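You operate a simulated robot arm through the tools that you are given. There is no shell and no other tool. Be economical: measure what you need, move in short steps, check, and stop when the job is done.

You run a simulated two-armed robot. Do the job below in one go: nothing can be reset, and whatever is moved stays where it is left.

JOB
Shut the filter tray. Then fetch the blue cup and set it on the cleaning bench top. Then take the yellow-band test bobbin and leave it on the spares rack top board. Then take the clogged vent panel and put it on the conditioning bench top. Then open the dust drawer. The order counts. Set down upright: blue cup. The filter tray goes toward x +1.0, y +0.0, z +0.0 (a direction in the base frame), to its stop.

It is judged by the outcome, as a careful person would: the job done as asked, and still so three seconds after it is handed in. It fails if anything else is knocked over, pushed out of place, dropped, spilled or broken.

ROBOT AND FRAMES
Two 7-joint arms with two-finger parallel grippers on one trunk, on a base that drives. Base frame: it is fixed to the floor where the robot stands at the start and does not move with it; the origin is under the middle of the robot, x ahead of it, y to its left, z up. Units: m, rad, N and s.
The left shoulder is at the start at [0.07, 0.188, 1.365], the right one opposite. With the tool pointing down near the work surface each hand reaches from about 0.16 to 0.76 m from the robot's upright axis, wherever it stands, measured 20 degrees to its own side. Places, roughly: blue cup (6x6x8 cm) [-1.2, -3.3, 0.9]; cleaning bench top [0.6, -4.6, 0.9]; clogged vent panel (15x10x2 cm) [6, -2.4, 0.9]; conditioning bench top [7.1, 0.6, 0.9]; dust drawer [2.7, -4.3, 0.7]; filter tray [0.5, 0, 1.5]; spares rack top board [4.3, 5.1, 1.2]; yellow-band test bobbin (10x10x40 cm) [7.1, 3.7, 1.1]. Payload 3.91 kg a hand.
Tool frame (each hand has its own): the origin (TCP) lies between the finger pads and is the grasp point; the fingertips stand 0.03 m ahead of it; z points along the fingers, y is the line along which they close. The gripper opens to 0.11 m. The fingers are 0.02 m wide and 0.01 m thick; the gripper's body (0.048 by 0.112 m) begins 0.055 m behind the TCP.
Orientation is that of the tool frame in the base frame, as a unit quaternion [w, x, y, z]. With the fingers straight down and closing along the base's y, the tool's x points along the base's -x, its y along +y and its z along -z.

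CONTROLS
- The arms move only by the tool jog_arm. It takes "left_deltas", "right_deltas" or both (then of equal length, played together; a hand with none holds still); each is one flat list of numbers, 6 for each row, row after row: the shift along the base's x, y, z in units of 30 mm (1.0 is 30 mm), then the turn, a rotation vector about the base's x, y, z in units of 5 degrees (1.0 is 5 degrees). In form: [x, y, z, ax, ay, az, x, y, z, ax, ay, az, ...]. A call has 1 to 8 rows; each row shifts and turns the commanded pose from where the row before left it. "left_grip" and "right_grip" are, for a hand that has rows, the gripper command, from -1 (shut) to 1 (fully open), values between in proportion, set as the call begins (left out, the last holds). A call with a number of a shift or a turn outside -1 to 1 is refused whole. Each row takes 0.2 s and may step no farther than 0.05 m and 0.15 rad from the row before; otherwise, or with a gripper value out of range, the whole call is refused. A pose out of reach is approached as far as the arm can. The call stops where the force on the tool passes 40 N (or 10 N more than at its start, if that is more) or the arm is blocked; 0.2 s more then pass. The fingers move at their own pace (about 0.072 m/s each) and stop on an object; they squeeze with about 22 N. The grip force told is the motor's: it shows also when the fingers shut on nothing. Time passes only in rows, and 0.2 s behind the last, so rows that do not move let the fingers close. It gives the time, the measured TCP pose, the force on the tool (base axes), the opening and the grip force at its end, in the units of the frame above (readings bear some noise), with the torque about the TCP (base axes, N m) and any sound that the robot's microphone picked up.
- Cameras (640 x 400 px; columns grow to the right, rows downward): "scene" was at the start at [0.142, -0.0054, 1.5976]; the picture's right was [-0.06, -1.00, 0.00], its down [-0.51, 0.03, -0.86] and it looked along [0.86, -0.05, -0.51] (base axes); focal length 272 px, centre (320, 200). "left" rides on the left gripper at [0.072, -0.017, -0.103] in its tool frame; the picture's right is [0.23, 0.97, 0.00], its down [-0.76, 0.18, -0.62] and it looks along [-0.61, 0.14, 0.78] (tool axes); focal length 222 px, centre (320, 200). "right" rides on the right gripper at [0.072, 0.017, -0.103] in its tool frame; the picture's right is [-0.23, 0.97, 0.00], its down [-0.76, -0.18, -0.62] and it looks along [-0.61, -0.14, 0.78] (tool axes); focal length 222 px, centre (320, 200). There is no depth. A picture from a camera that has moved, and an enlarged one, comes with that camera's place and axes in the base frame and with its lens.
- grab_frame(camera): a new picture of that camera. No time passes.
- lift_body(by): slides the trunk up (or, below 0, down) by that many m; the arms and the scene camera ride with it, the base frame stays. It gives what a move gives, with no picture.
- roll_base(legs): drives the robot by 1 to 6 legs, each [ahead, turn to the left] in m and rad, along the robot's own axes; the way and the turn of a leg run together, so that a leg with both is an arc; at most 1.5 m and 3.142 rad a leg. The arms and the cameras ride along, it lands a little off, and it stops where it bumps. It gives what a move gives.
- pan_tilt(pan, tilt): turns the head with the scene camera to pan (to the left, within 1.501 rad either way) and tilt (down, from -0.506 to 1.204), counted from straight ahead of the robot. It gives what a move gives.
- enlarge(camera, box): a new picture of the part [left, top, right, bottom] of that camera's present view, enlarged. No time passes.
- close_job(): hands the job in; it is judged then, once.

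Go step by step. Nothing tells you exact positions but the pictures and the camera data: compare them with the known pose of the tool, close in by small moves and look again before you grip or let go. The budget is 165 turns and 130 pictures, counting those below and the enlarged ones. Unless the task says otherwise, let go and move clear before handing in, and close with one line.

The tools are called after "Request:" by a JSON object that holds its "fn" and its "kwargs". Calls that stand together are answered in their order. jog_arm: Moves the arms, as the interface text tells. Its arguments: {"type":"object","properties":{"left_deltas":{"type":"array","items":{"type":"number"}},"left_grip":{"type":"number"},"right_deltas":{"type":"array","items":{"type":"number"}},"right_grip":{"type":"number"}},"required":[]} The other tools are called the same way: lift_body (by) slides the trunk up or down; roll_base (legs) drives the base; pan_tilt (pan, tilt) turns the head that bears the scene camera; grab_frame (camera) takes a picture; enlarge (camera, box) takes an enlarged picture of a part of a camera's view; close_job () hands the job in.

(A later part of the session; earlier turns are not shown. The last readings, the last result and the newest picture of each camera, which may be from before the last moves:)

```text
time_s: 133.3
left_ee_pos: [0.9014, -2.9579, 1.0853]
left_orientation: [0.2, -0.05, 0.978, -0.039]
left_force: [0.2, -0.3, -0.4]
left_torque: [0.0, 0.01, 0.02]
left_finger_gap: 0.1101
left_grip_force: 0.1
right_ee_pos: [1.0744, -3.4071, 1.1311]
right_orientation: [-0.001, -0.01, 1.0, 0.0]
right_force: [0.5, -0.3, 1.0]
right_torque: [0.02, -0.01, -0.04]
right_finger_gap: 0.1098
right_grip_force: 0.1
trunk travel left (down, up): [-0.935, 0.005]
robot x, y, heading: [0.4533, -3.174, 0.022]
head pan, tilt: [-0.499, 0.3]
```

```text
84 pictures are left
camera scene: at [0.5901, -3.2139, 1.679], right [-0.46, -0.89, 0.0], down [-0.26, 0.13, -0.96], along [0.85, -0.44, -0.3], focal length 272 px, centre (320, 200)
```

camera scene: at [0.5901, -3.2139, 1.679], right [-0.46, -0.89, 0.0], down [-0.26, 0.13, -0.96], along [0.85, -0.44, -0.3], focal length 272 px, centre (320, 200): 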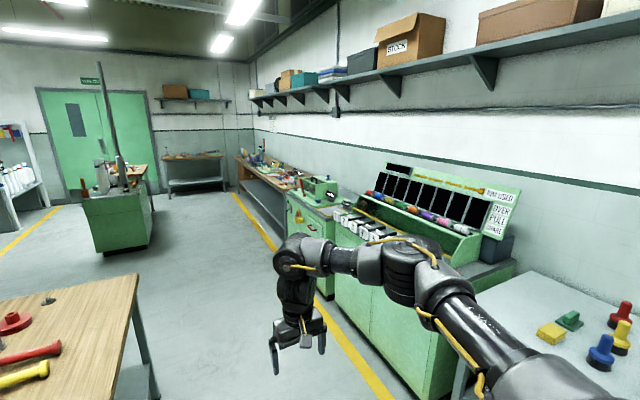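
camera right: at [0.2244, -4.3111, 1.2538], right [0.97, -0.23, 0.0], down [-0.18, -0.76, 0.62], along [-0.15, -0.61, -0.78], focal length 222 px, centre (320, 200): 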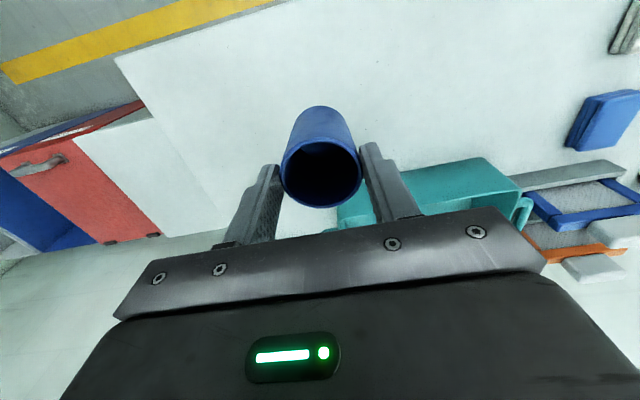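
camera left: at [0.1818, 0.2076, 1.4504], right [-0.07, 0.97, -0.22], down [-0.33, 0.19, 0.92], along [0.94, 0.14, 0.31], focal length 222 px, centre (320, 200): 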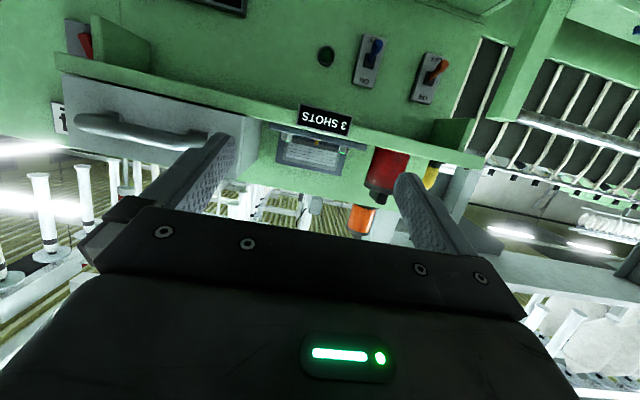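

There's a wooden table ahead on the left, a green island beyond it, and green benches along the right wall. I'll shift right, then drive between the table and the benches to x≈3.3.

Request:
{"fn": "roll_base", "kwargs": {"legs": [[0, -0.5], [0.6, 0], [0, 0.475], [1.5, 0], [0.8, 0]]}}

Request:
{"fn": "pan_tilt", "kwargs": {"pan": 0.7, "tilt": 0.25}}

Request:
{"fn": "grab_frame", "kwargs": {"camera": "scene"}}

Request:
{"fn": "pan_tilt", "kwargs": {"pan": -0.2, "tilt": 0.3}}

Request:
{"fn": "grab_frame", "kwargs": {"camera": "scene"}}

```text
time_s: 150.2
left_ee_pos: [3.6959, -3.1579, 1.0845]
left_orientation: [0.201, -0.06, 0.977, -0.037]
left_force: [-0.6, -0.1, -0.2]
left_torque: [0.01, -0.01, 0.03]
left_finger_gap: 0.1101
left_grip_force: 0.0
right_ee_pos: [3.8795, -3.6028, 1.131]
right_orientation: [0.0, -0.021, 1.0, -0.001]
right_force: [-0.1, 0.1, -0.3]
right_torque: [-0.01, 0.0, 0.01]
right_finger_gap: 0.1099
right_grip_force: 0.1
trunk travel left (down, up): [-0.935, 0.005]
robot x, y, heading: [3.2568, -3.3791, 0.047]
head pan, tilt: [-0.499, 0.3]
```

```text
time_s: 151.6
left_ee_pos: [3.6968, -3.1588, 1.085]
left_orientation: [0.201, -0.06, 0.977, -0.038]
left_force: [-0.4, -0.8, -1.8]
left_torque: [-0.04, 0.03, 0.04]
left_finger_gap: 0.1103
left_grip_force: 0.1
right_ee_pos: [3.8785, -3.6035, 1.1301]
right_orientation: [-0.001, -0.02, 1.0, 0.0]
right_force: [0.3, 0.0, -0.1]
right_torque: [-0.01, 0.01, -0.01]
right_finger_gap: 0.1101
right_grip_force: 0.1
trunk travel left (down, up): [-0.935, 0.005]
robot x, y, heading: [3.2551, -3.3796, 0.048]
head pan, tilt: [0.7, 0.25]
```

```text
83 pictures are left
camera scene: at [3.3753, -3.3152, 1.6837], right [0.68, -0.74, 0.0], down [-0.18, -0.17, -0.97], along [0.71, 0.66, -0.25], focal length 272 px, centre (320, 200)
```

scene: 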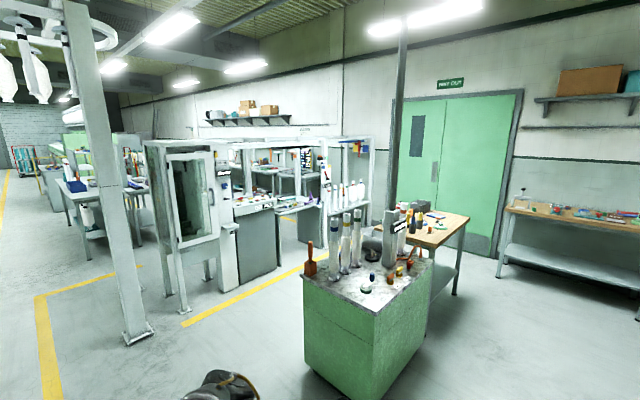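

```text
time_s: 152.8
left_ee_pos: [3.6952, -3.158, 1.0851]
left_orientation: [0.201, -0.06, 0.977, -0.038]
left_force: [0.0, 0.2, 0.2]
left_torque: [0.0, -0.01, -0.02]
left_finger_gap: 0.1098
left_grip_force: 0.1
right_ee_pos: [3.8801, -3.6022, 1.1313]
right_orientation: [0.0, -0.021, 1.0, 0.0]
right_force: [0.1, 0.0, -0.3]
right_torque: [-0.02, 0.0, -0.02]
right_finger_gap: 0.11
right_grip_force: 0.0
trunk travel left (down, up): [-0.935, 0.005]
robot x, y, heading: [3.2544, -3.3822, 0.044]
head pan, tilt: [-0.201, 0.3]
```

```text
82 pictures are left
camera scene: at [3.3986, -3.3928, 1.679], right [-0.15, -0.99, 0.0], down [-0.29, 0.05, -0.96], along [0.94, -0.15, -0.3], focal length 272 px, centre (320, 200)
```

scene: 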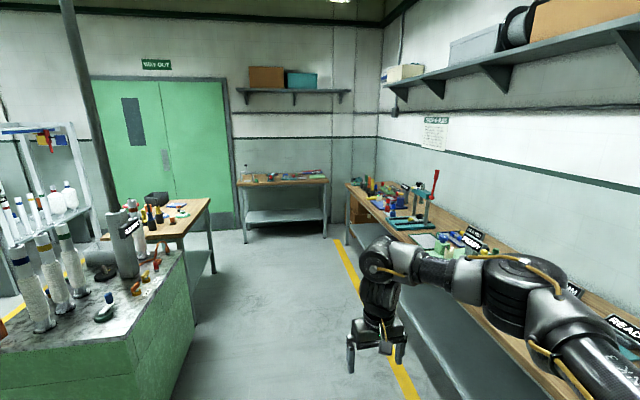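

An aisle runs along +x at y≈−1.5 and another toward +y at x≈2.6. I'll go to (3.2, −1.6) and look further.

Request:
{"fn": "roll_base", "kwargs": {"legs": [[0, 1.52], [1.5, 0], [0.3, 0]]}}

Request:
{"fn": "pan_tilt", "kwargs": {"pan": 0.25, "tilt": 0.2}}

Request:
{"fn": "grab_frame", "kwargs": {"camera": "scene"}}

Request:
{"fn": "pan_tilt", "kwargs": {"pan": -1.0, "tilt": 0.2}}

Request:
{"fn": "grab_frame", "kwargs": {"camera": "scene"}}

```text
time_s: 165.6
left_ee_pos: [3.0803, -1.1455, 1.0851]
left_orientation: [-0.173, 0.712, -0.671, -0.111]
left_force: [-0.8, -0.9, -0.3]
left_torque: [0.01, 0.01, -0.01]
left_finger_gap: 0.1101
left_grip_force: 0.1
right_ee_pos: [3.5371, -0.9924, 1.1322]
right_orientation: [0.0, -0.7, 0.714, 0.0]
right_force: [-0.5, 0.5, 0.5]
right_torque: [0.01, 0.0, -0.02]
right_finger_gap: 0.1101
right_grip_force: 0.0
trunk travel left (down, up): [-0.935, 0.005]
robot x, y, heading: [3.2797, -1.5973, 1.557]
head pan, tilt: [-0.201, 0.3]
```

```text
time_s: 166.4
left_ee_pos: [3.0806, -1.1443, 1.0849]
left_orientation: [-0.171, 0.713, -0.671, -0.11]
left_force: [0.6, 0.3, -0.6]
left_torque: [0.01, 0.01, 0.02]
left_finger_gap: 0.1099
left_grip_force: 0.0
right_ee_pos: [3.5373, -0.991, 1.1305]
right_orientation: [-0.001, -0.699, 0.715, 0.0]
right_force: [-0.2, -0.2, -0.2]
right_torque: [-0.01, 0.0, 0.0]
right_finger_gap: 0.1099
right_grip_force: 0.0
trunk travel left (down, up): [-0.935, 0.005]
robot x, y, heading: [3.2758, -1.5974, 1.554]
head pan, tilt: [0.25, 0.201]
```

```text
81 pictures are left
camera scene: at [3.2578, -1.4579, 1.6882], right [0.97, 0.23, 0.0], down [0.05, -0.19, -0.98], along [-0.22, 0.95, -0.2], focal length 272 px, centre (320, 200)
```

scene: 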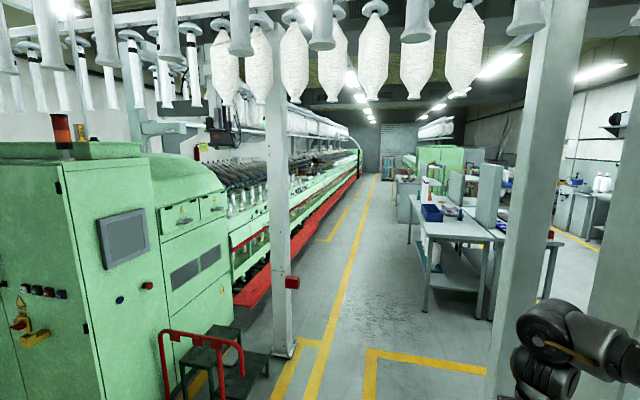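

```text
time_s: 167.9
left_ee_pos: [3.0806, -1.1446, 1.0833]
left_orientation: [-0.172, 0.714, -0.67, -0.111]
left_force: [-0.6, 0.1, 0.8]
left_torque: [0.05, -0.01, -0.01]
left_finger_gap: 0.1099
left_grip_force: 0.1
right_ee_pos: [3.5366, -0.9908, 1.1303]
right_orientation: [0.0, -0.698, 0.716, -0.001]
right_force: [0.4, 0.6, -0.4]
right_torque: [0.01, -0.01, -0.03]
right_finger_gap: 0.1099
right_grip_force: 0.0
trunk travel left (down, up): [-0.935, 0.005]
robot x, y, heading: [3.2762, -1.599, 1.551]
head pan, tilt: [-1.0, 0.201]
```

```text
80 pictures are left
camera scene: at [3.3583, -1.5005, 1.6883], right [0.53, -0.85, 0.0], down [-0.17, -0.1, -0.98], along [0.83, 0.51, -0.2], focal length 272 px, centre (320, 200)
```

scene: 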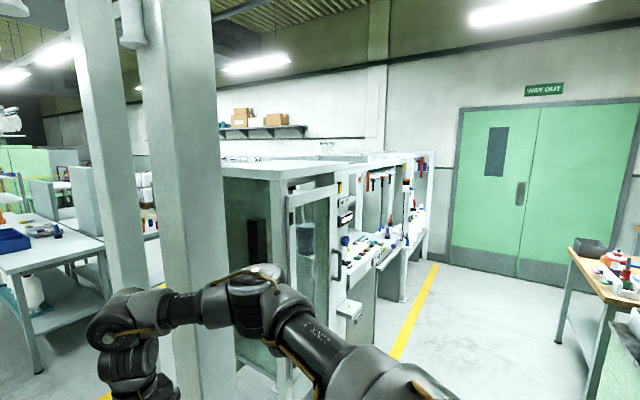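

Two posts stand at about (3.8, −0.8) and (2.55, 0.35), so I'll weave between them carefully toward +y.

Request:
{"fn": "roll_base", "kwargs": {"legs": [[0, 0.3], [0.5, 0], [0, -0.33], [1.1, 0]]}}

Request:
{"fn": "pan_tilt", "kwargs": {"pan": -0.8, "tilt": 0.3}}

Request:
{"fn": "grab_frame", "kwargs": {"camera": "scene"}}

```text
time_s: 178.1
left_ee_pos: [3.0475, 0.4577, 1.0853]
left_orientation: [0.174, -0.692, 0.693, 0.105]
left_force: [0.0, 1.6, 0.6]
left_torque: [-0.02, 0.02, 0.0]
left_finger_gap: 0.11
left_grip_force: 0.0
right_ee_pos: [3.5121, 0.5816, 1.1305]
right_orientation: [0.0, -0.677, 0.736, 0.0]
right_force: [0.5, 0.7, -0.1]
right_torque: [-0.01, 0.02, -0.01]
right_finger_gap: 0.1099
right_grip_force: 0.1
trunk travel left (down, up): [-0.935, 0.005]
robot x, y, heading: [3.2139, -0.0124, 1.491]
head pan, tilt: [-1.0, 0.201]
```

```text
time_s: 178.8
left_ee_pos: [3.0462, 0.4576, 1.0845]
left_orientation: [0.174, -0.692, 0.693, 0.105]
left_force: [-0.1, -0.4, -0.1]
left_torque: [0.0, 0.02, -0.01]
left_finger_gap: 0.1102
left_grip_force: 0.1
right_ee_pos: [3.5136, 0.5834, 1.1304]
right_orientation: [-0.002, -0.677, 0.736, -0.001]
right_force: [-0.5, -0.2, 0.3]
right_torque: [0.02, 0.03, 0.0]
right_finger_gap: 0.1098
right_grip_force: 0.0
trunk travel left (down, up): [-0.935, 0.005]
robot x, y, heading: [3.2112, -0.0132, 1.488]
head pan, tilt: [-0.799, 0.3]
```

```text
79 pictures are left
camera scene: at [3.2916, 0.1007, 1.679], right [0.64, -0.77, 0.0], down [-0.23, -0.19, -0.96], along [0.74, 0.61, -0.3], focal length 272 px, centre (320, 200)
```

scene: 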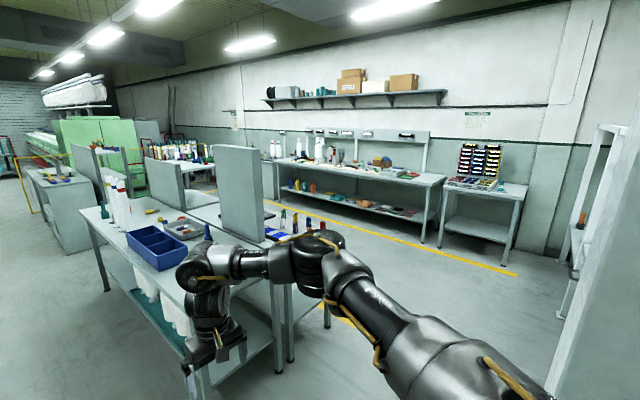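

The bobbin bench is at the far wall. I'll check the post on my right to judge the passage toward +x.

Request:
{"fn": "pan_tilt", "kwargs": {"pan": -1.45, "tilt": 0.5}}

Request:
{"fn": "grab_frame", "kwargs": {"camera": "scene"}}

```text
time_s: 179.9
left_ee_pos: [3.0472, 0.4568, 1.0854]
left_orientation: [0.176, -0.691, 0.693, 0.104]
left_force: [0.4, 0.5, -0.6]
left_torque: [0.0, -0.02, -0.03]
left_finger_gap: 0.11
left_grip_force: 0.1
right_ee_pos: [3.5119, 0.5818, 1.1304]
right_orientation: [0.0, -0.677, 0.736, -0.001]
right_force: [1.3, -0.8, 1.2]
right_torque: [0.01, 0.03, -0.01]
right_finger_gap: 0.1099
right_grip_force: 0.1
trunk travel left (down, up): [-0.935, 0.005]
robot x, y, heading: [3.2152, -0.0107, 1.495]
head pan, tilt: [-1.45, 0.499]
```

```text
78 pictures are left
camera scene: at [3.3105, 0.0446, 1.6607], right [0.04, -1.0, 0.0], down [-0.48, -0.02, -0.88], along [0.88, 0.04, -0.48], focal length 272 px, centre (320, 200)
```

scene: 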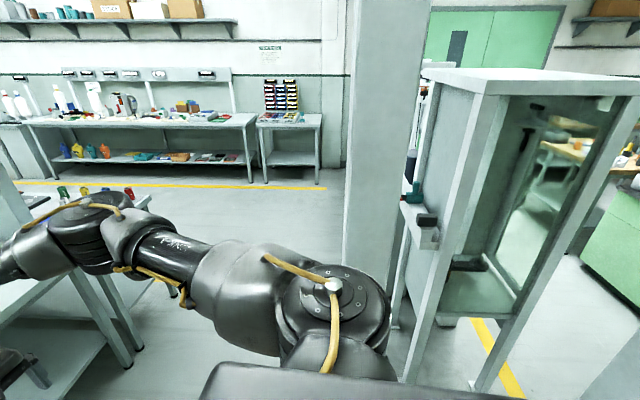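

The post's left edge is at y≈0 and the table front at y≈1.2, so I'll pass at y≈0.7, heading +x.

Request:
{"fn": "roll_base", "kwargs": {"legs": [[0.7, 0], [0, -1.49], [1.5, 0], [0.9, 0]]}}

Request:
{"fn": "pan_tilt", "kwargs": {"pan": 0.6, "tilt": 0.25}}

Request:
{"fn": "grab_frame", "kwargs": {"camera": "scene"}}

```text
time_s: 198.7
left_ee_pos: [6.1151, 0.8946, 1.0839]
left_orientation: [0.2, -0.04, 0.978, -0.042]
left_force: [0.4, 0.3, 1.1]
left_torque: [-0.02, 0.0, -0.01]
left_finger_gap: 0.1099
left_grip_force: 0.1
right_ee_pos: [6.2792, 0.4413, 1.1301]
right_orientation: [0.0, 0.001, 1.0, 0.0]
right_force: [0.1, 0.1, 1.4]
right_torque: [0.02, 0.05, 0.0]
right_finger_gap: 0.1102
right_grip_force: 0.0
trunk travel left (down, up): [-0.935, 0.005]
robot x, y, heading: [5.6656, 0.6863, 0.0]
head pan, tilt: [-1.45, 0.499]
```

```text
time_s: 200.7
left_ee_pos: [6.1143, 0.8932, 1.085]
left_orientation: [0.199, -0.04, 0.978, -0.042]
left_force: [0.8, -0.2, 0.2]
left_torque: [0.02, 0.0, -0.02]
left_finger_gap: 0.1098
left_grip_force: 0.1
right_ee_pos: [6.2786, 0.4415, 1.131]
right_orientation: [-0.001, 0.0, 1.0, 0.0]
right_force: [0.0, -0.3, 0.0]
right_torque: [0.0, -0.06, -0.01]
right_finger_gap: 0.1099
right_grip_force: 0.0
trunk travel left (down, up): [-0.935, 0.005]
robot x, y, heading: [5.6615, 0.689, 0.0]
head pan, tilt: [0.6, 0.25]
```

```text
77 pictures are left
camera scene: at [5.7929, 0.742, 1.6837], right [0.57, -0.82, 0.0], down [-0.2, -0.14, -0.97], along [0.8, 0.55, -0.25], focal length 272 px, centre (320, 200)
```

scene: 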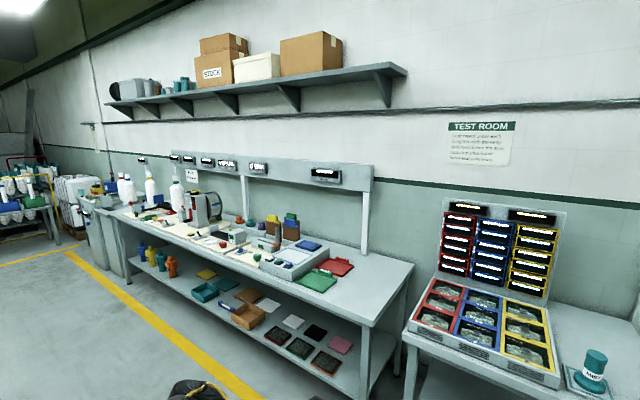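

The bobbins stand on the long test-room bench ahead-left. I'll drive along +y to them.

Request:
{"fn": "roll_base", "kwargs": {"legs": [[0, 1.571], [1.5, 0], [1.5, 0]]}}

Request:
{"fn": "pan_tilt", "kwargs": {"pan": -1.1, "tilt": 0.3}}

Request:
{"fn": "grab_frame", "kwargs": {"camera": "scene"}}

```text
time_s: 219.1
left_ee_pos: [5.4889, 4.1768, 1.0844]
left_orientation: [-0.171, 0.716, -0.667, -0.112]
left_force: [0.3, 0.9, -1.0]
left_torque: [0.0, -0.05, 0.0]
left_finger_gap: 0.1101
left_grip_force: 0.0
right_ee_pos: [5.9441, 4.3347, 1.1307]
right_orientation: [0.0, -0.702, 0.712, 0.0]
right_force: [0.4, 0.1, -0.2]
right_torque: [0.02, 0.0, 0.0]
right_finger_gap: 0.1102
right_grip_force: 0.0
trunk travel left (down, up): [-0.935, 0.005]
robot x, y, heading: [5.687, 3.7241, 1.561]
head pan, tilt: [0.6, 0.25]
```

```text
time_s: 220.8
left_ee_pos: [5.4884, 4.1773, 1.0843]
left_orientation: [-0.171, 0.716, -0.668, -0.111]
left_force: [0.3, -0.7, 0.8]
left_torque: [0.0, 0.01, -0.01]
left_finger_gap: 0.1101
left_grip_force: 0.0
right_ee_pos: [5.944, 4.3348, 1.1309]
right_orientation: [0.0, -0.702, 0.712, 0.0]
right_force: [0.2, 0.3, -0.1]
right_torque: [0.0, -0.02, 0.0]
right_finger_gap: 0.1099
right_grip_force: 0.2
trunk travel left (down, up): [-0.935, 0.005]
robot x, y, heading: [5.6873, 3.7249, 1.565]
head pan, tilt: [-1.1, 0.3]
```

```text
76 pictures are left
camera scene: at [5.7739, 3.8158, 1.679], right [0.45, -0.9, 0.0], down [-0.26, -0.13, -0.96], along [0.85, 0.43, -0.3], focal length 272 px, centre (320, 200)
```

scene: 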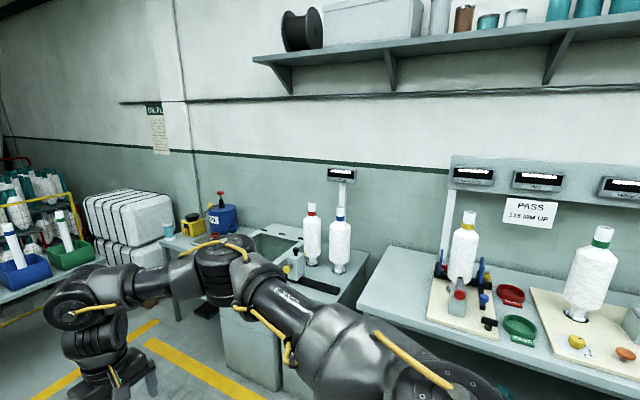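

Request:
{"fn": "enlarge", "kwargs": {"camera": "scene", "box": [380, 180, 540, 345]}}

Request:
{"fn": "enlarge", "kwargs": {"camera": "scene", "box": [0, 130, 160, 300]}}

```text
2.42 times, centred on (460, 262) of scene
camera zoom: at [5.7739, 3.8158, 1.679], right [0.45, -0.9, 0.0], down [-0.26, -0.13, -0.96], along [0.85, 0.43, -0.3], focal length 659 px, centre (-19, 48)
```

zoom: 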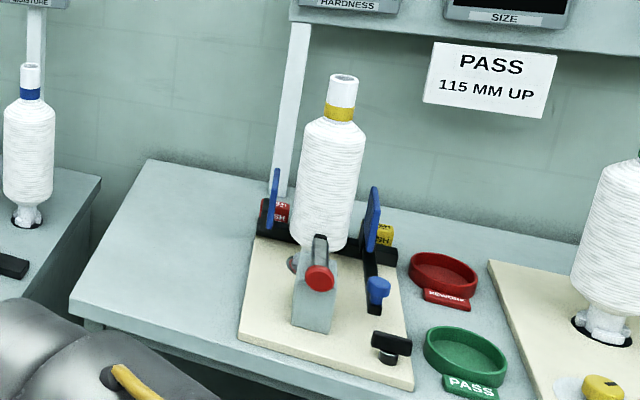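

```text
2.35 times, centred on (80, 215) of scene
camera zoom: at [5.7739, 3.8158, 1.679], right [0.45, -0.9, 0.0], down [-0.26, -0.13, -0.96], along [0.85, 0.43, -0.3], focal length 639 px, centre (885, 165)
```

zoom: 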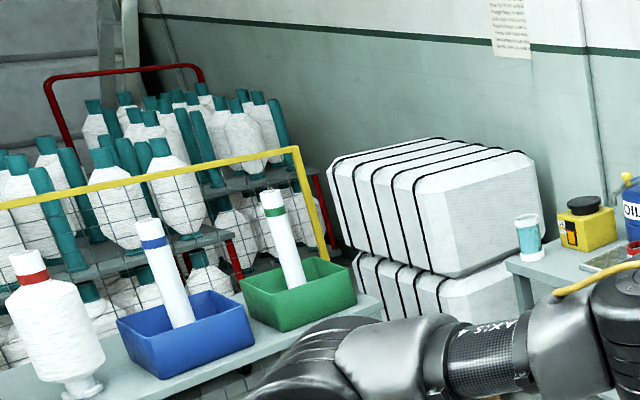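

The yellow-band bobbin stands in the hardness gauge on the bench; gripping its neck above the jaws looks best. I'll line up in front of it.

Request:
{"fn": "roll_base", "kwargs": {"legs": [[0.2, 0], [0, -1.563], [0.3, 0]]}}

Request:
{"fn": "pan_tilt", "kwargs": {"pan": -0.2, "tilt": 0.4}}

Request:
{"fn": "grab_frame", "kwargs": {"camera": "scene"}}

```text
time_s: 227.9
left_ee_pos: [6.4445, 4.1034, 1.0847]
left_orientation: [0.199, -0.024, 0.979, -0.044]
left_force: [0.1, -0.4, 0.1]
left_torque: [-0.01, -0.01, -0.02]
left_finger_gap: 0.1102
left_grip_force: 0.1
right_ee_pos: [6.5936, 3.6468, 1.1315]
right_orientation: [0.0, 0.017, 1.0, 0.0]
right_force: [-0.8, -0.9, 0.6]
right_torque: [0.0, -0.02, 0.0]
right_finger_gap: 0.1104
right_grip_force: 0.0
trunk travel left (down, up): [-0.935, 0.005]
robot x, y, heading: [5.9894, 3.9132, -0.031]
head pan, tilt: [-1.1, 0.3]
```

```text
time_s: 229.1
left_ee_pos: [6.4462, 4.1036, 1.0849]
left_orientation: [0.199, -0.023, 0.979, -0.045]
left_force: [0.2, 0.7, -0.9]
left_torque: [0.05, -0.01, -0.03]
left_finger_gap: 0.1104
left_grip_force: 0.0
right_ee_pos: [6.5942, 3.6458, 1.1305]
right_orientation: [0.001, 0.017, 1.0, 0.0]
right_force: [0.6, 0.0, 0.0]
right_torque: [-0.04, -0.03, 0.0]
right_finger_gap: 0.11
right_grip_force: 0.0
trunk travel left (down, up): [-0.935, 0.005]
robot x, y, heading: [5.992, 3.9117, -0.033]
head pan, tilt: [-0.201, 0.4]
```

```text
73 pictures are left
camera scene: at [6.1307, 3.8914, 1.6698], right [-0.23, -0.97, 0.0], down [-0.38, 0.09, -0.92], along [0.9, -0.21, -0.39], focal length 272 px, centre (320, 200)
```

scene: 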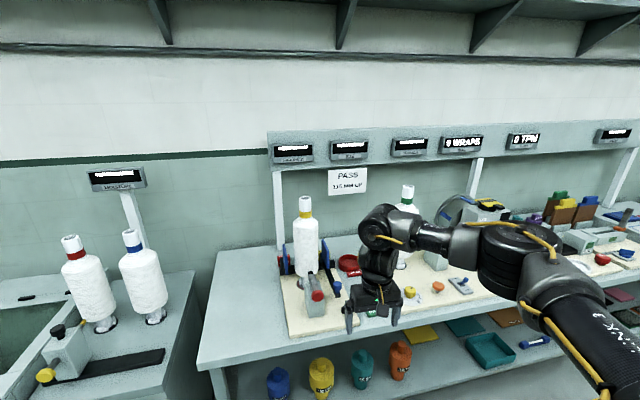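

From two views the bobbin's axis is at about (7.10, 3.73), neck z≈1.17–1.26. I'll pitch the right hand 45° forward-down and raise it.

Request:
{"fn": "jog_arm", "kwargs": {"right_deltas": [0, 0, 1, 0, -1, 0, 0, 0, 1, 0, -1, 0, 0, 0, 1, 0, -1, 0, 0, 0, 1, 0, -1, 0, 0, 0, 1, 0, -1, 0, 0, 0, 1, 0, -1, 0, 0, 0, 1, 0, -1, 0, 0, 0, 0, 0, -1, 0]}}

Request:
{"fn": "jog_arm", "kwargs": {"right_deltas": [0, 0, 0, 0, -1, 0]}}

Request:
{"fn": "grab_frame", "kwargs": {"camera": "scene"}}

```text
time_s: 230.9
left_ee_pos: [6.4481, 4.1024, 1.0841]
left_orientation: [0.198, -0.023, 0.979, -0.044]
left_force: [-0.2, -0.8, 0.6]
left_torque: [-0.01, 0.03, 0.03]
left_finger_gap: 0.1099
left_grip_force: 0.0
right_ee_pos: [6.5962, 3.6463, 1.3402]
right_orientation: [0.342, 0.017, 0.939, 0.006]
right_force: [0.6, -0.4, -0.2]
right_torque: [0.02, 0.03, -0.02]
right_finger_gap: 0.1101
right_grip_force: 0.0
trunk travel left (down, up): [-0.935, 0.005]
robot x, y, heading: [5.9879, 3.9153, -0.031]
head pan, tilt: [-0.201, 0.4]
```

```text
time_s: 231.3
left_ee_pos: [6.4469, 4.1035, 1.0853]
left_orientation: [0.198, -0.023, 0.979, -0.045]
left_force: [-0.5, 0.5, -0.4]
left_torque: [0.0, 0.03, 0.05]
left_finger_gap: 0.1101
left_grip_force: 0.1
right_ee_pos: [6.5951, 3.6457, 1.3404]
right_orientation: [0.383, 0.016, 0.924, 0.007]
right_force: [0.0, 0.0, -0.6]
right_torque: [-0.01, 0.02, 0.02]
right_finger_gap: 0.1098
right_grip_force: 0.1
trunk travel left (down, up): [-0.935, 0.005]
robot x, y, heading: [5.9921, 3.9115, -0.033]
head pan, tilt: [-0.201, 0.4]
```

```text
72 pictures are left
camera scene: at [6.1305, 3.8912, 1.6699], right [-0.23, -0.97, 0.0], down [-0.38, 0.09, -0.92], along [0.9, -0.21, -0.39], focal length 272 px, centre (320, 200)
```

scene: 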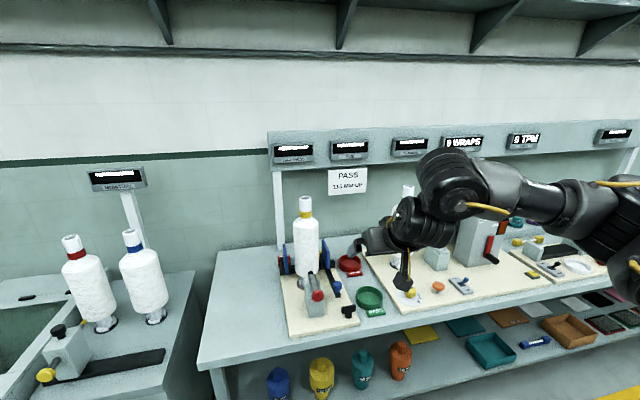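

The hand turned smoothly. I'll drive 0.33 m closer.

Request:
{"fn": "roll_base", "kwargs": {"legs": [[0.33, 0.03]]}}

Request:
{"fn": "grab_frame", "kwargs": {"camera": "scene"}}

Request:
{"fn": "grab_frame", "kwargs": {"camera": "right"}}

```text
time_s: 233.5
left_ee_pos: [6.7761, 4.1101, 1.0858]
left_orientation: [0.2, -0.037, 0.978, -0.041]
left_force: [0.0, 0.6, 1.2]
left_torque: [0.02, -0.04, 0.03]
left_finger_gap: 0.1102
left_grip_force: 0.0
right_ee_pos: [6.9371, 3.6574, 1.3412]
right_orientation: [0.383, 0.004, 0.924, 0.012]
right_force: [-1.3, -0.7, 0.7]
right_torque: [-0.02, -0.02, 0.01]
right_finger_gap: 0.1101
right_grip_force: 0.0
trunk travel left (down, up): [-0.935, 0.005]
robot x, y, heading: [6.3219, 3.9063, 0.001]
head pan, tilt: [-0.201, 0.4]
```

```text
71 pictures are left
camera scene: at [6.4655, 3.8893, 1.6701], right [-0.2, -0.98, 0.0], down [-0.38, 0.08, -0.92], along [0.9, -0.19, -0.39], focal length 272 px, centre (320, 200)
```

scene: 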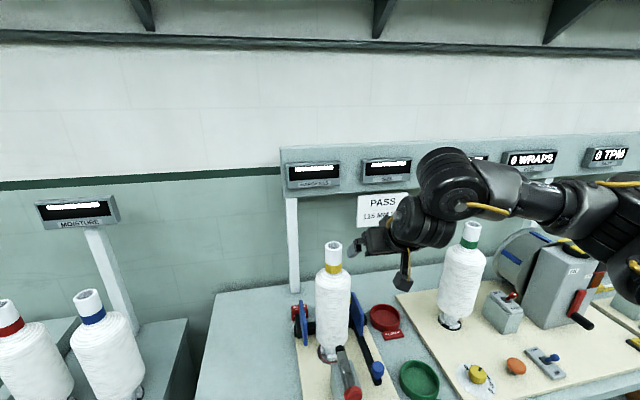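

```text
70 pictures are left
camera right: at [6.8133, 3.674, 1.3642], right [0.16, 0.97, 0.18], down [0.1, -0.2, 0.97], along [0.98, -0.14, -0.13], focal length 222 px, centre (320, 200)
```

right: 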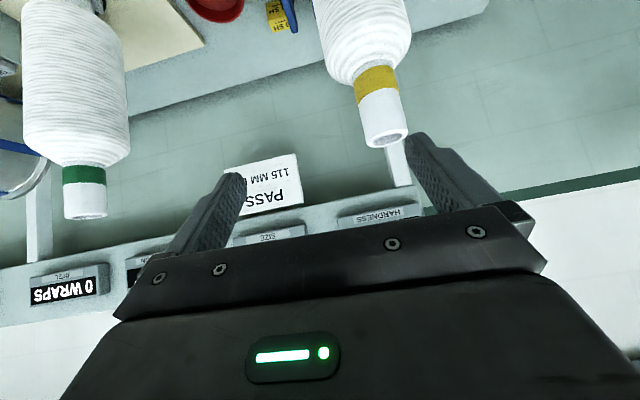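

Triangulated: neck top at (7.064, 3.725, 1.277), shoulder z≈1.195. I'll align on the approach line and check.

Request:
{"fn": "jog_arm", "kwargs": {"right_deltas": [0.3, 0.75, 0.05, 0, 0, 0, 0.3, 0.75, 0.05, 0, 0, 0, 0.3, 0.77, 0.05, 0, 0, 0]}}

Request:
{"fn": "grab_frame", "kwargs": {"camera": "right"}}

Request:
{"fn": "enlarge", "kwargs": {"camera": "scene", "box": [260, 180, 420, 300]}}

```text
time_s: 234.3
left_ee_pos: [6.7792, 4.1106, 1.0831]
left_orientation: [0.198, -0.036, 0.979, -0.043]
left_force: [1.0, 0.1, 0.6]
left_torque: [-0.02, 0.03, 0.01]
left_finger_gap: 0.1099
left_grip_force: 0.1
right_ee_pos: [6.9684, 3.7263, 1.3451]
right_orientation: [0.382, 0.003, 0.924, 0.012]
right_force: [0.0, 0.3, -0.1]
right_torque: [-0.02, -0.04, -0.02]
right_finger_gap: 0.11
right_grip_force: 0.0
trunk travel left (down, up): [-0.935, 0.005]
robot x, y, heading: [6.3267, 3.9081, -0.005]
head pan, tilt: [-0.201, 0.4]
```

```text
69 pictures are left
camera right: at [6.8443, 3.7437, 1.3677], right [0.16, 0.97, 0.18], down [0.1, -0.2, 0.97], along [0.98, -0.14, -0.13], focal length 222 px, centre (320, 200)
```

right: 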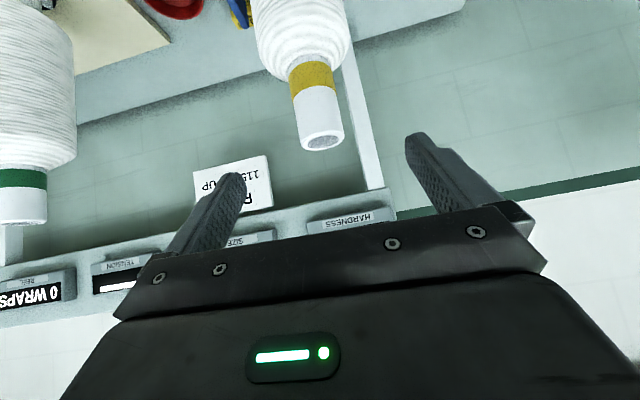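

```text
3.33 times, centred on (340, 240) of scene
camera zoom: at [6.4699, 3.8907, 1.6696], right [-0.2, -0.98, 0.0], down [-0.38, 0.08, -0.92], along [0.9, -0.19, -0.39], focal length 906 px, centre (253, 67)
```

zoom: 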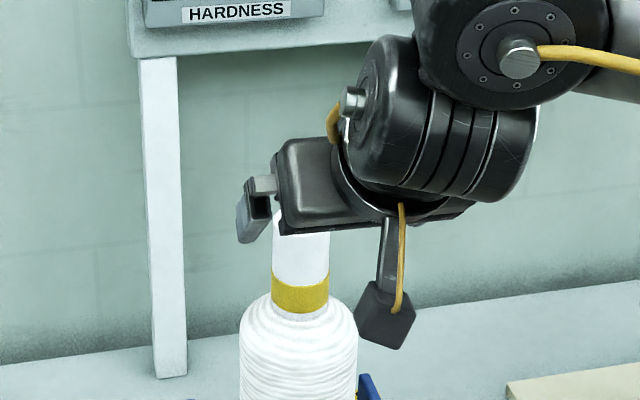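

Well aligned. I'll advance along the finger axis, then close.

Request:
{"fn": "jog_arm", "kwargs": {"right_deltas": [0.64, 0, -0.66, 0, 0, 0, 0.64, 0, -0.66, 0, 0, 0, 0.64, 0, -0.66, 0, 0, 0, 0.64, 0, -0.66, 0, 0, 0, 0.64, 0, -0.66, 0, 0, 0]}}

Request:
{"fn": "grab_frame", "kwargs": {"camera": "right"}}

```text
time_s: 235.5
left_ee_pos: [6.7783, 4.1098, 1.0838]
left_orientation: [0.198, -0.037, 0.979, -0.042]
left_force: [0.2, -0.5, -0.5]
left_torque: [0.01, 0.04, 0.03]
left_finger_gap: 0.1099
left_grip_force: 0.1
right_ee_pos: [7.0638, 3.7264, 1.2469]
right_orientation: [0.382, 0.004, 0.924, 0.012]
right_force: [-0.2, -0.5, -0.3]
right_torque: [-0.03, 0.0, 0.01]
right_finger_gap: 0.1101
right_grip_force: 0.0
trunk travel left (down, up): [-0.935, 0.005]
robot x, y, heading: [6.3227, 3.9108, -0.005]
head pan, tilt: [-0.201, 0.4]
```

```text
67 pictures are left
camera right: at [6.9402, 3.7426, 1.2693], right [0.16, 0.97, 0.18], down [0.1, -0.2, 0.97], along [0.98, -0.14, -0.13], focal length 222 px, centre (320, 200)
```

right: 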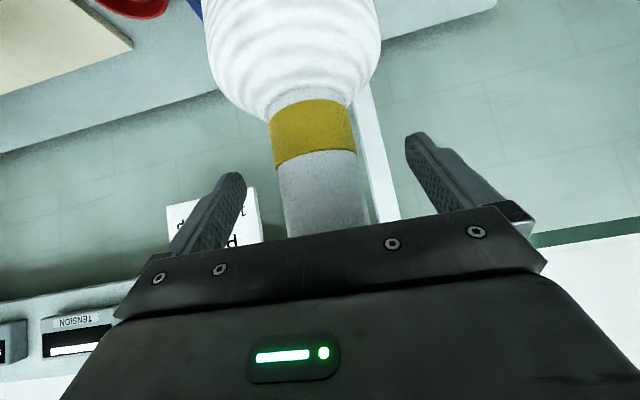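

The neck is between the fingers. I'll close and lift straight up.

Request:
{"fn": "jog_arm", "kwargs": {"right_deltas": [0, 0, 0, 0, 0, 0, 0, 0, 0, 0, 0, 0, 0, 0, 0, 0, 0, 0, 0, 0, 0, 0, 0, 0, 0, 0, 0, 0, 0, 0], "right_grip": -1}}

Request:
{"fn": "jog_arm", "kwargs": {"right_deltas": [0, 0, 0.3, 0, 0, 0, 0, 0, 0.5, 0, 0, 0, 0, 0, 0.5, 0, 0, 0]}}

Request:
{"fn": "grab_frame", "kwargs": {"camera": "scene"}}

```text
time_s: 236.7
left_ee_pos: [6.7784, 4.11, 1.0842]
left_orientation: [0.199, -0.037, 0.978, -0.041]
left_force: [-0.1, -0.4, 0.7]
left_torque: [-0.02, 0.02, 0.04]
left_finger_gap: 0.11
left_grip_force: 0.0
right_ee_pos: [7.0621, 3.7267, 1.2478]
right_orientation: [0.382, 0.003, 0.924, 0.012]
right_force: [0.5, 0.0, -0.4]
right_torque: [-0.58, -0.34, 0.04]
right_finger_gap: 0.0459
right_grip_force: 21.9
trunk travel left (down, up): [-0.935, 0.005]
robot x, y, heading: [6.3255, 3.9098, -0.0]
head pan, tilt: [-0.201, 0.4]
```

```text
time_s: 237.5
left_ee_pos: [6.7782, 4.1102, 1.0845]
left_orientation: [0.199, -0.035, 0.978, -0.043]
left_force: [0.2, -0.1, -0.6]
left_torque: [0.0, -0.02, -0.01]
left_finger_gap: 0.1101
left_grip_force: 0.1
right_ee_pos: [7.0627, 3.726, 1.2853]
right_orientation: [0.381, 0.003, 0.924, 0.012]
right_force: [0.0, 0.2, -6.3]
right_torque: [-0.06, -0.01, -0.01]
right_finger_gap: 0.0457
right_grip_force: 21.8
trunk travel left (down, up): [-0.935, 0.005]
robot x, y, heading: [6.3254, 3.9111, -0.005]
head pan, tilt: [-0.201, 0.4]
```

```text
66 pictures are left
camera scene: at [6.4692, 3.8893, 1.6696], right [-0.2, -0.98, 0.0], down [-0.38, 0.08, -0.92], along [0.9, -0.19, -0.39], focal length 272 px, centre (320, 200)
```

scene: 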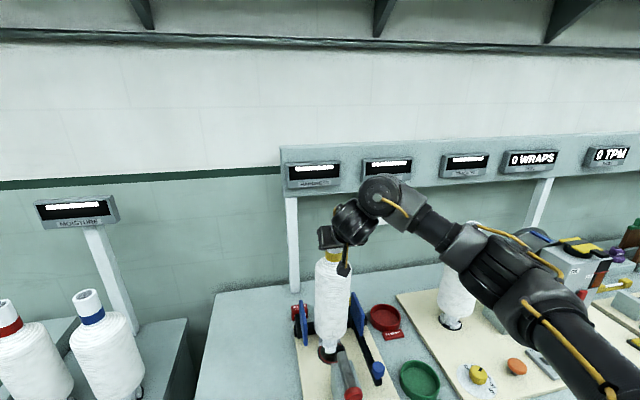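

It's lifting freely (about 6 N). I'll continue up to clear the jaws.

Request:
{"fn": "jog_arm", "kwargs": {"right_deltas": [0, 0, 0.9, 0, 0, 0, 0, 0, 0.9, 0, 0, 0, 0, 0, 0.9, 0, 0, 0, 0, 0, 0.9, 0, 0, 0, 0, 0, 0.9, 0, 0, 0, 0, 0, 0.9, 0, 0, 0, 0, 0, 0.9, 0, 0, 0, 0, 0, 0.9, 0, 0, 0]}}

Request:
{"fn": "grab_frame", "kwargs": {"camera": "scene"}}

```text
time_s: 239.3
left_ee_pos: [6.7771, 4.1101, 1.0847]
left_orientation: [0.199, -0.036, 0.978, -0.043]
left_force: [-0.1, 0.1, -0.5]
left_torque: [-0.02, -0.03, -0.03]
left_finger_gap: 0.1101
left_grip_force: 0.1
right_ee_pos: [7.0634, 3.7258, 1.4997]
right_orientation: [0.382, 0.003, 0.924, 0.012]
right_force: [0.1, 0.2, -5.8]
right_torque: [-0.07, 0.05, -0.04]
right_finger_gap: 0.0455
right_grip_force: 22.3
trunk travel left (down, up): [-0.935, 0.005]
robot x, y, heading: [6.3263, 3.9095, -0.001]
head pan, tilt: [-0.201, 0.4]
```

```text
65 pictures are left
camera scene: at [6.4683, 3.8901, 1.6697], right [-0.2, -0.98, 0.0], down [-0.38, 0.08, -0.92], along [0.9, -0.19, -0.39], focal length 272 px, centre (320, 200)
```

scene: 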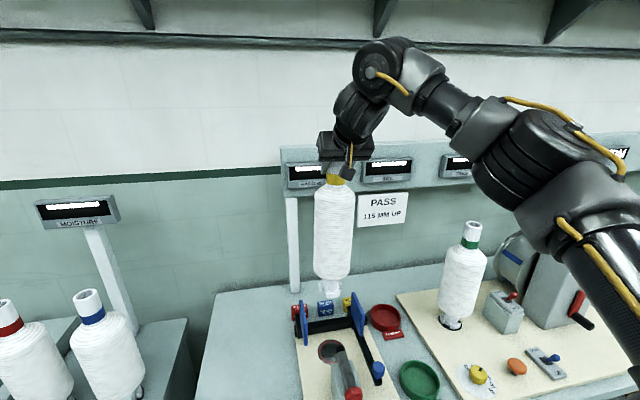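

The bobbin is free of the gauge. I'll back off and turn left to look for the spares rack.

Request:
{"fn": "roll_base", "kwargs": {"legs": [[-0.6, 0], [0, 1.571]]}}

Request:
{"fn": "pan_tilt", "kwargs": {"pan": 0.5, "tilt": 0.3}}

Request:
{"fn": "grab_frame", "kwargs": {"camera": "scene"}}

```text
time_s: 246.5
left_ee_pos: [5.5346, 4.3662, 1.0849]
left_orientation: [-0.172, 0.711, -0.673, -0.108]
left_force: [0.1, -0.2, -0.2]
left_torque: [0.0, 0.03, 0.0]
left_finger_gap: 0.11
left_grip_force: 0.0
right_ee_pos: [5.923, 4.6451, 1.4981]
right_orientation: [0.263, -0.645, 0.662, 0.277]
right_force: [0.6, 0.1, -7.6]
right_torque: [-0.05, -0.05, 0.03]
right_finger_gap: 0.0453
right_grip_force: 22.0
trunk travel left (down, up): [-0.935, 0.005]
robot x, y, heading: [5.7264, 3.9072, 1.553]
head pan, tilt: [-0.201, 0.4]
```

```text
time_s: 247.6
left_ee_pos: [5.5338, 4.3676, 1.0838]
left_orientation: [-0.171, 0.712, -0.672, -0.11]
left_force: [0.8, -0.8, -0.6]
left_torque: [0.02, 0.05, 0.03]
left_finger_gap: 0.1098
left_grip_force: 0.1
right_ee_pos: [5.9213, 4.6465, 1.5]
right_orientation: [0.263, -0.646, 0.662, 0.276]
right_force: [-0.1, 0.3, -6.2]
right_torque: [-0.05, 0.05, 0.02]
right_finger_gap: 0.0454
right_grip_force: 22.0
trunk travel left (down, up): [-0.935, 0.005]
robot x, y, heading: [5.7235, 3.9078, 1.552]
head pan, tilt: [0.499, 0.3]
```

```text
64 pictures are left
camera scene: at [5.6862, 4.045, 1.6789], right [0.89, 0.46, 0.0], down [0.14, -0.26, -0.95], along [-0.44, 0.85, -0.3], focal length 272 px, centre (320, 200)
```

scene: 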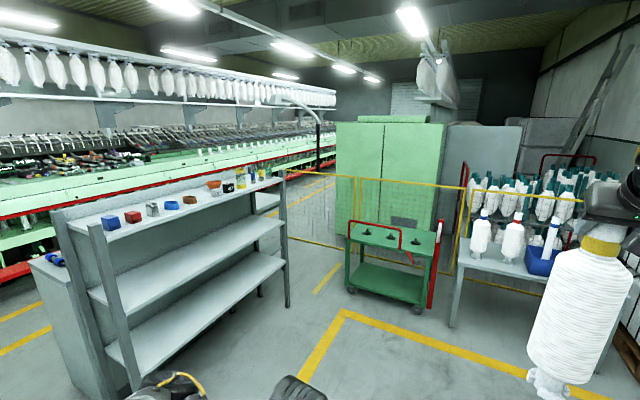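

The rack with three boards on the left is the spares rack; I'll zoom on its top board.

Request:
{"fn": "enlarge", "kwargs": {"camera": "scene", "box": [50, 160, 300, 316]}}

```text
2.56 times, centred on (175, 238) of scene
camera zoom: at [5.6862, 4.045, 1.6789], right [0.89, 0.46, 0.0], down [0.14, -0.26, -0.95], along [-0.44, 0.85, -0.3], focal length 696 px, centre (691, 103)
```

zoom: 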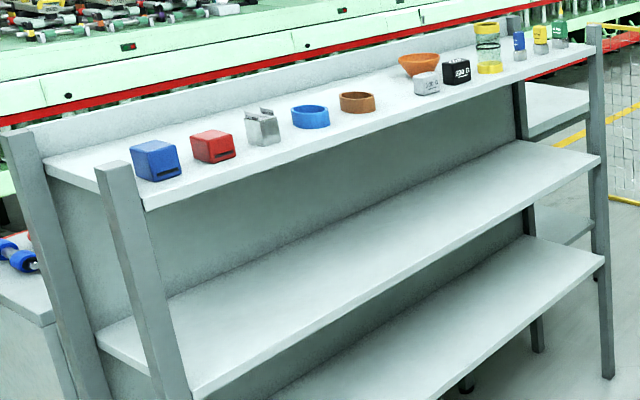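

The top board spans about x 4.10–4.48, y 4.54–5.6 at z 1.2, with small items along its middle and a gap near y≈5.1. I'll raise the left hand out of the way, then drive round to face the rack.

Request:
{"fn": "jog_arm", "kwargs": {"left_deltas": [0, 0, 1, 1, 0, 0, 0, 0, 1, 1, 0, 0, 0, 0, 1, 1, 0, 0, 0, 0, 1, 1, 0, 0, 0, 0, 1, 1, 0, 0, 0, 0, 1, 1, 0, 0, 0, 0, 1, 1, 0, 0, 0, 0, 1, 1, 0, 0]}}

Request:
{"fn": "jog_arm", "kwargs": {"left_deltas": [0, 0, 1, 1, 0, 0, 0, 0, 1, 1, 0, 0, 0, 0, 0, 1, 0, 0, 0, 0, 0, 1, 0, 0]}}

Request:
{"fn": "roll_base", "kwargs": {"legs": [[1.0, 0], [0, 1.585], [0.4, 0]]}}

Request:
{"fn": "pan_tilt", "kwargs": {"pan": -0.2, "tilt": 0.4}}

Request:
{"fn": "grab_frame", "kwargs": {"camera": "scene"}}

```text
time_s: 249.4
left_ee_pos: [5.5456, 4.4183, 1.2661]
left_orientation: [0.406, -0.595, 0.618, 0.314]
left_force: [-0.1, -0.7, -0.6]
left_torque: [-0.03, 0.02, 0.0]
left_finger_gap: 0.1099
left_grip_force: 0.1
left hand out of reach, approached as far as the arm can: row 4, 5, 6, 7, 8
right_ee_pos: [5.9216, 4.645, 1.5]
right_orientation: [0.263, -0.646, 0.661, 0.277]
right_force: [-0.3, 0.6, -7.0]
right_torque: [-0.03, -0.08, 0.01]
right_finger_gap: 0.0454
right_grip_force: 22.4
trunk travel left (down, up): [-0.935, 0.005]
robot x, y, heading: [5.7298, 3.9073, 1.546]
head pan, tilt: [0.499, 0.3]
```

```text
time_s: 250.4
left_ee_pos: [5.5439, 4.4372, 1.3151]
left_orientation: [0.48, -0.538, 0.572, 0.392]
left_force: [0.4, 0.2, 0.6]
left_torque: [-0.04, 0.01, 0.0]
left_finger_gap: 0.11
left_grip_force: 0.2
left hand out of reach, approached as far as the arm can: row 1, 2, 4
right_ee_pos: [5.9206, 4.6459, 1.4993]
right_orientation: [0.264, -0.645, 0.662, 0.276]
right_force: [-0.8, -0.5, -6.4]
right_torque: [-0.04, 0.08, -0.02]
right_finger_gap: 0.046
right_grip_force: 21.5
trunk travel left (down, up): [-0.935, 0.005]
robot x, y, heading: [5.7249, 3.9104, 1.547]
head pan, tilt: [0.499, 0.3]
```

```text
time_s: 256.1
left_ee_pos: [5.551, 5.4302, 1.3148]
left_orientation: [0.473, -0.553, 0.559, 0.398]
left_force: [0.2, -0.4, 0.1]
left_torque: [-0.01, 0.02, 0.02]
left_finger_gap: 0.11
left_grip_force: 0.1
right_ee_pos: [5.9222, 5.6527, 1.4967]
right_orientation: [-0.257, 0.658, -0.651, -0.279]
right_force: [0.8, -0.1, -6.4]
right_torque: [0.02, -0.07, 0.03]
right_finger_gap: 0.0454
right_grip_force: 22.3
trunk travel left (down, up): [-0.935, 0.005]
robot x, y, heading: [5.7499, 4.9108, 1.588]
head pan, tilt: [0.499, 0.3]
stopped in leg 2: the robot was blocked; the commanded pose is now the measured one
```

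```text
time_s: 257.2
left_ee_pos: [5.5473, 5.43, 1.3126]
left_orientation: [0.474, -0.553, 0.559, 0.397]
left_force: [0.1, 0.3, 0.0]
left_torque: [0.01, 0.03, -0.01]
left_finger_gap: 0.1098
left_grip_force: 0.0
right_ee_pos: [5.9164, 5.6533, 1.4972]
right_orientation: [-0.257, 0.658, -0.65, -0.279]
right_force: [-0.7, 0.6, -7.1]
right_torque: [-0.02, 0.06, 0.03]
right_finger_gap: 0.0457
right_grip_force: 22.4
trunk travel left (down, up): [-0.935, 0.005]
robot x, y, heading: [5.7491, 4.9108, 1.586]
head pan, tilt: [-0.201, 0.4]
```

```text
62 pictures are left
camera scene: at [5.7666, 5.054, 1.6696], right [0.98, -0.18, 0.0], down [-0.07, -0.38, -0.92], along [0.17, 0.91, -0.39], focal length 272 px, centre (320, 200)
```

scene: 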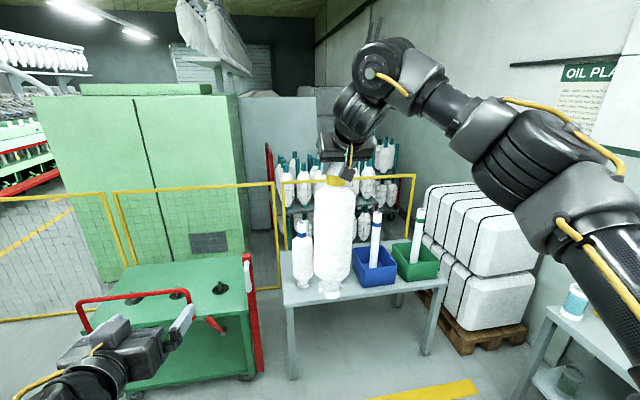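

The turn was blocked by something. I'll look left and right to find what.

Request:
{"fn": "pan_tilt", "kwargs": {"pan": 1.3, "tilt": 0.6}}

Request:
{"fn": "grab_frame", "kwargs": {"camera": "scene"}}

Request:
{"fn": "pan_tilt", "kwargs": {"pan": -1.4, "tilt": 0.8}}

Request:
{"fn": "grab_frame", "kwargs": {"camera": "scene"}}

```text
time_s: 258.8
left_ee_pos: [5.5476, 5.4315, 1.3132]
left_orientation: [0.473, -0.554, 0.559, 0.397]
left_force: [-0.2, 0.5, -0.8]
left_torque: [-0.01, 0.03, 0.0]
left_finger_gap: 0.1098
left_grip_force: 0.2
right_ee_pos: [5.9169, 5.6533, 1.4976]
right_orientation: [-0.259, 0.658, -0.65, -0.279]
right_force: [-0.2, -0.4, -7.6]
right_torque: [-0.03, 0.06, -0.01]
right_finger_gap: 0.0455
right_grip_force: 21.8
trunk travel left (down, up): [-0.935, 0.005]
robot x, y, heading: [5.7494, 4.911, 1.586]
head pan, tilt: [1.3, 0.6]
```

```text
61 pictures are left
camera scene: at [5.6644, 4.9852, 1.6515], right [0.25, 0.97, 0.0], down [0.55, -0.14, -0.83], along [-0.8, 0.21, -0.56], focal length 272 px, centre (320, 200)
```

scene: 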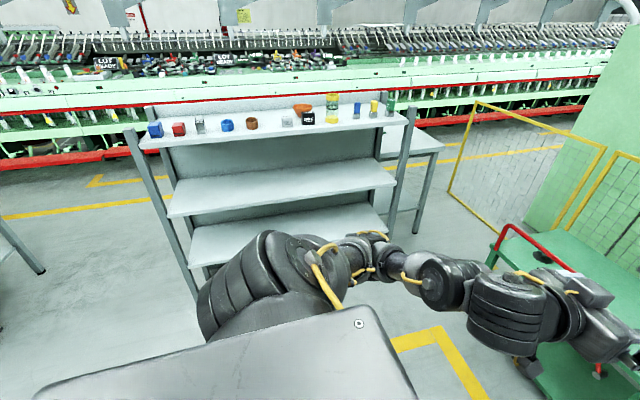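

```text
time_s: 261.2
left_ee_pos: [5.5479, 5.4309, 1.3134]
left_orientation: [0.473, -0.554, 0.558, 0.397]
left_force: [-0.5, -0.6, 0.2]
left_torque: [-0.02, 0.0, -0.03]
left_finger_gap: 0.11
left_grip_force: 0.1
right_ee_pos: [5.9171, 5.6535, 1.498]
right_orientation: [-0.258, 0.658, -0.649, -0.28]
right_force: [0.6, -0.2, -6.7]
right_torque: [0.0, -0.1, -0.01]
right_finger_gap: 0.0457
right_grip_force: 22.4
trunk travel left (down, up): [-0.935, 0.005]
robot x, y, heading: [5.7508, 4.9108, 1.581]
head pan, tilt: [-1.4, 0.799]
```

```text
60 pictures are left
camera scene: at [5.8291, 4.9779, 1.6346], right [0.19, -0.98, 0.0], down [-0.7, -0.13, -0.7], along [0.68, 0.13, -0.72], focal length 272 px, centre (320, 200)
```

scene: 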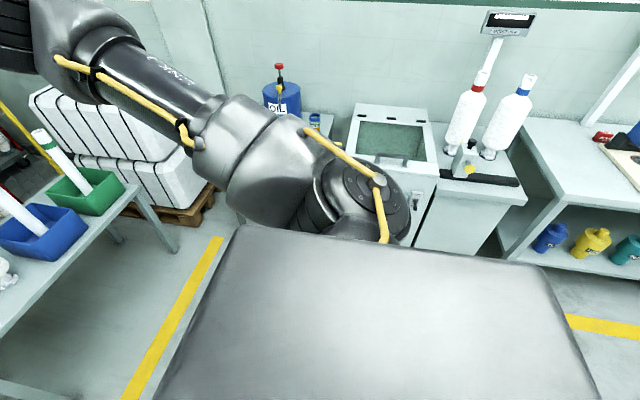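

Request:
{"fn": "grab_frame", "kwargs": {"camera": "left"}}

Request:
{"fn": "roll_base", "kwargs": {"legs": [[-0.25, 0], [0, 0.2]]}}

```text
59 pictures are left
camera left: at [5.5598, 5.3124, 1.2708], right [-0.95, 0.02, -0.3], down [-0.28, -0.4, 0.87], along [-0.11, 0.91, 0.39], focal length 222 px, centre (320, 200)
```

left: 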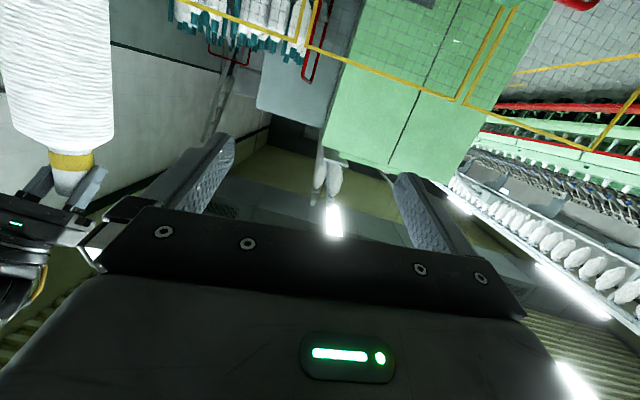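

```text
time_s: 263.5
left_ee_pos: [5.5312, 5.1717, 1.3117]
left_orientation: [-0.463, 0.57, -0.545, -0.404]
left_force: [0.2, 0.1, -0.2]
left_torque: [0.01, 0.0, 0.03]
left_finger_gap: 0.1099
left_grip_force: 0.0
right_ee_pos: [5.8923, 5.411, 1.4953]
right_orientation: [-0.251, 0.672, -0.637, -0.283]
right_force: [1.3, 0.6, -7.2]
right_torque: [-0.01, -0.14, 0.01]
right_finger_gap: 0.0455
right_grip_force: 22.0
trunk travel left (down, up): [-0.935, 0.005]
robot x, y, heading: [5.7522, 4.6635, 1.629]
head pan, tilt: [-1.4, 0.799]
stopped in leg 2: the robot was blocked; the commanded pose is now the measured one
```

Blocked again in a different spot, so it may be my own raised left arm. I'll move the left hand slightly outward and test a small turn.

Request:
{"fn": "jog_arm", "kwargs": {"left_deltas": [-0.5, 0, -1, -1, 0, 0, -0.5, 0, -1, -1, 0, 0, 0, 0, -1, -1, 0, 0, 0, 0, -1, -1, 0, 0, 0, 0, -1, -1, 0, 0, 0, 0, -1, -1, 0, 0]}}

Request:
{"fn": "roll_base", "kwargs": {"legs": [[0, 0.2]]}}

```text
time_s: 264.9
left_ee_pos: [5.4951, 5.172, 1.1326]
left_orientation: [-0.3, 0.671, -0.631, -0.249]
left_force: [-0.2, 0.6, -0.1]
left_torque: [0.01, -0.03, 0.01]
left_finger_gap: 0.1103
left_grip_force: 0.1
right_ee_pos: [5.8901, 5.4108, 1.4968]
right_orientation: [-0.251, 0.672, -0.636, -0.284]
right_force: [0.1, 0.2, -5.5]
right_torque: [-0.01, -0.04, -0.01]
right_finger_gap: 0.0457
right_grip_force: 22.2
trunk travel left (down, up): [-0.935, 0.005]
robot x, y, heading: [5.7546, 4.6599, 1.628]
head pan, tilt: [-1.4, 0.799]
```

```text
time_s: 266.0
left_ee_pos: [5.3999, 5.1097, 1.1316]
left_orientation: [-0.274, 0.731, -0.56, -0.278]
left_force: [-0.1, 0.2, 0.0]
left_torque: [-0.01, 0.01, 0.01]
left_finger_gap: 0.1101
left_grip_force: 0.0
right_ee_pos: [5.7372, 5.4247, 1.4946]
right_orientation: [-0.221, 0.733, -0.565, -0.308]
right_force: [0.3, -0.6, -6.9]
right_torque: [0.01, -0.11, -0.03]
right_finger_gap: 0.0454
right_grip_force: 22.2
trunk travel left (down, up): [-0.935, 0.005]
robot x, y, heading: [5.7519, 4.6609, 1.829]
head pan, tilt: [-1.4, 0.799]
```

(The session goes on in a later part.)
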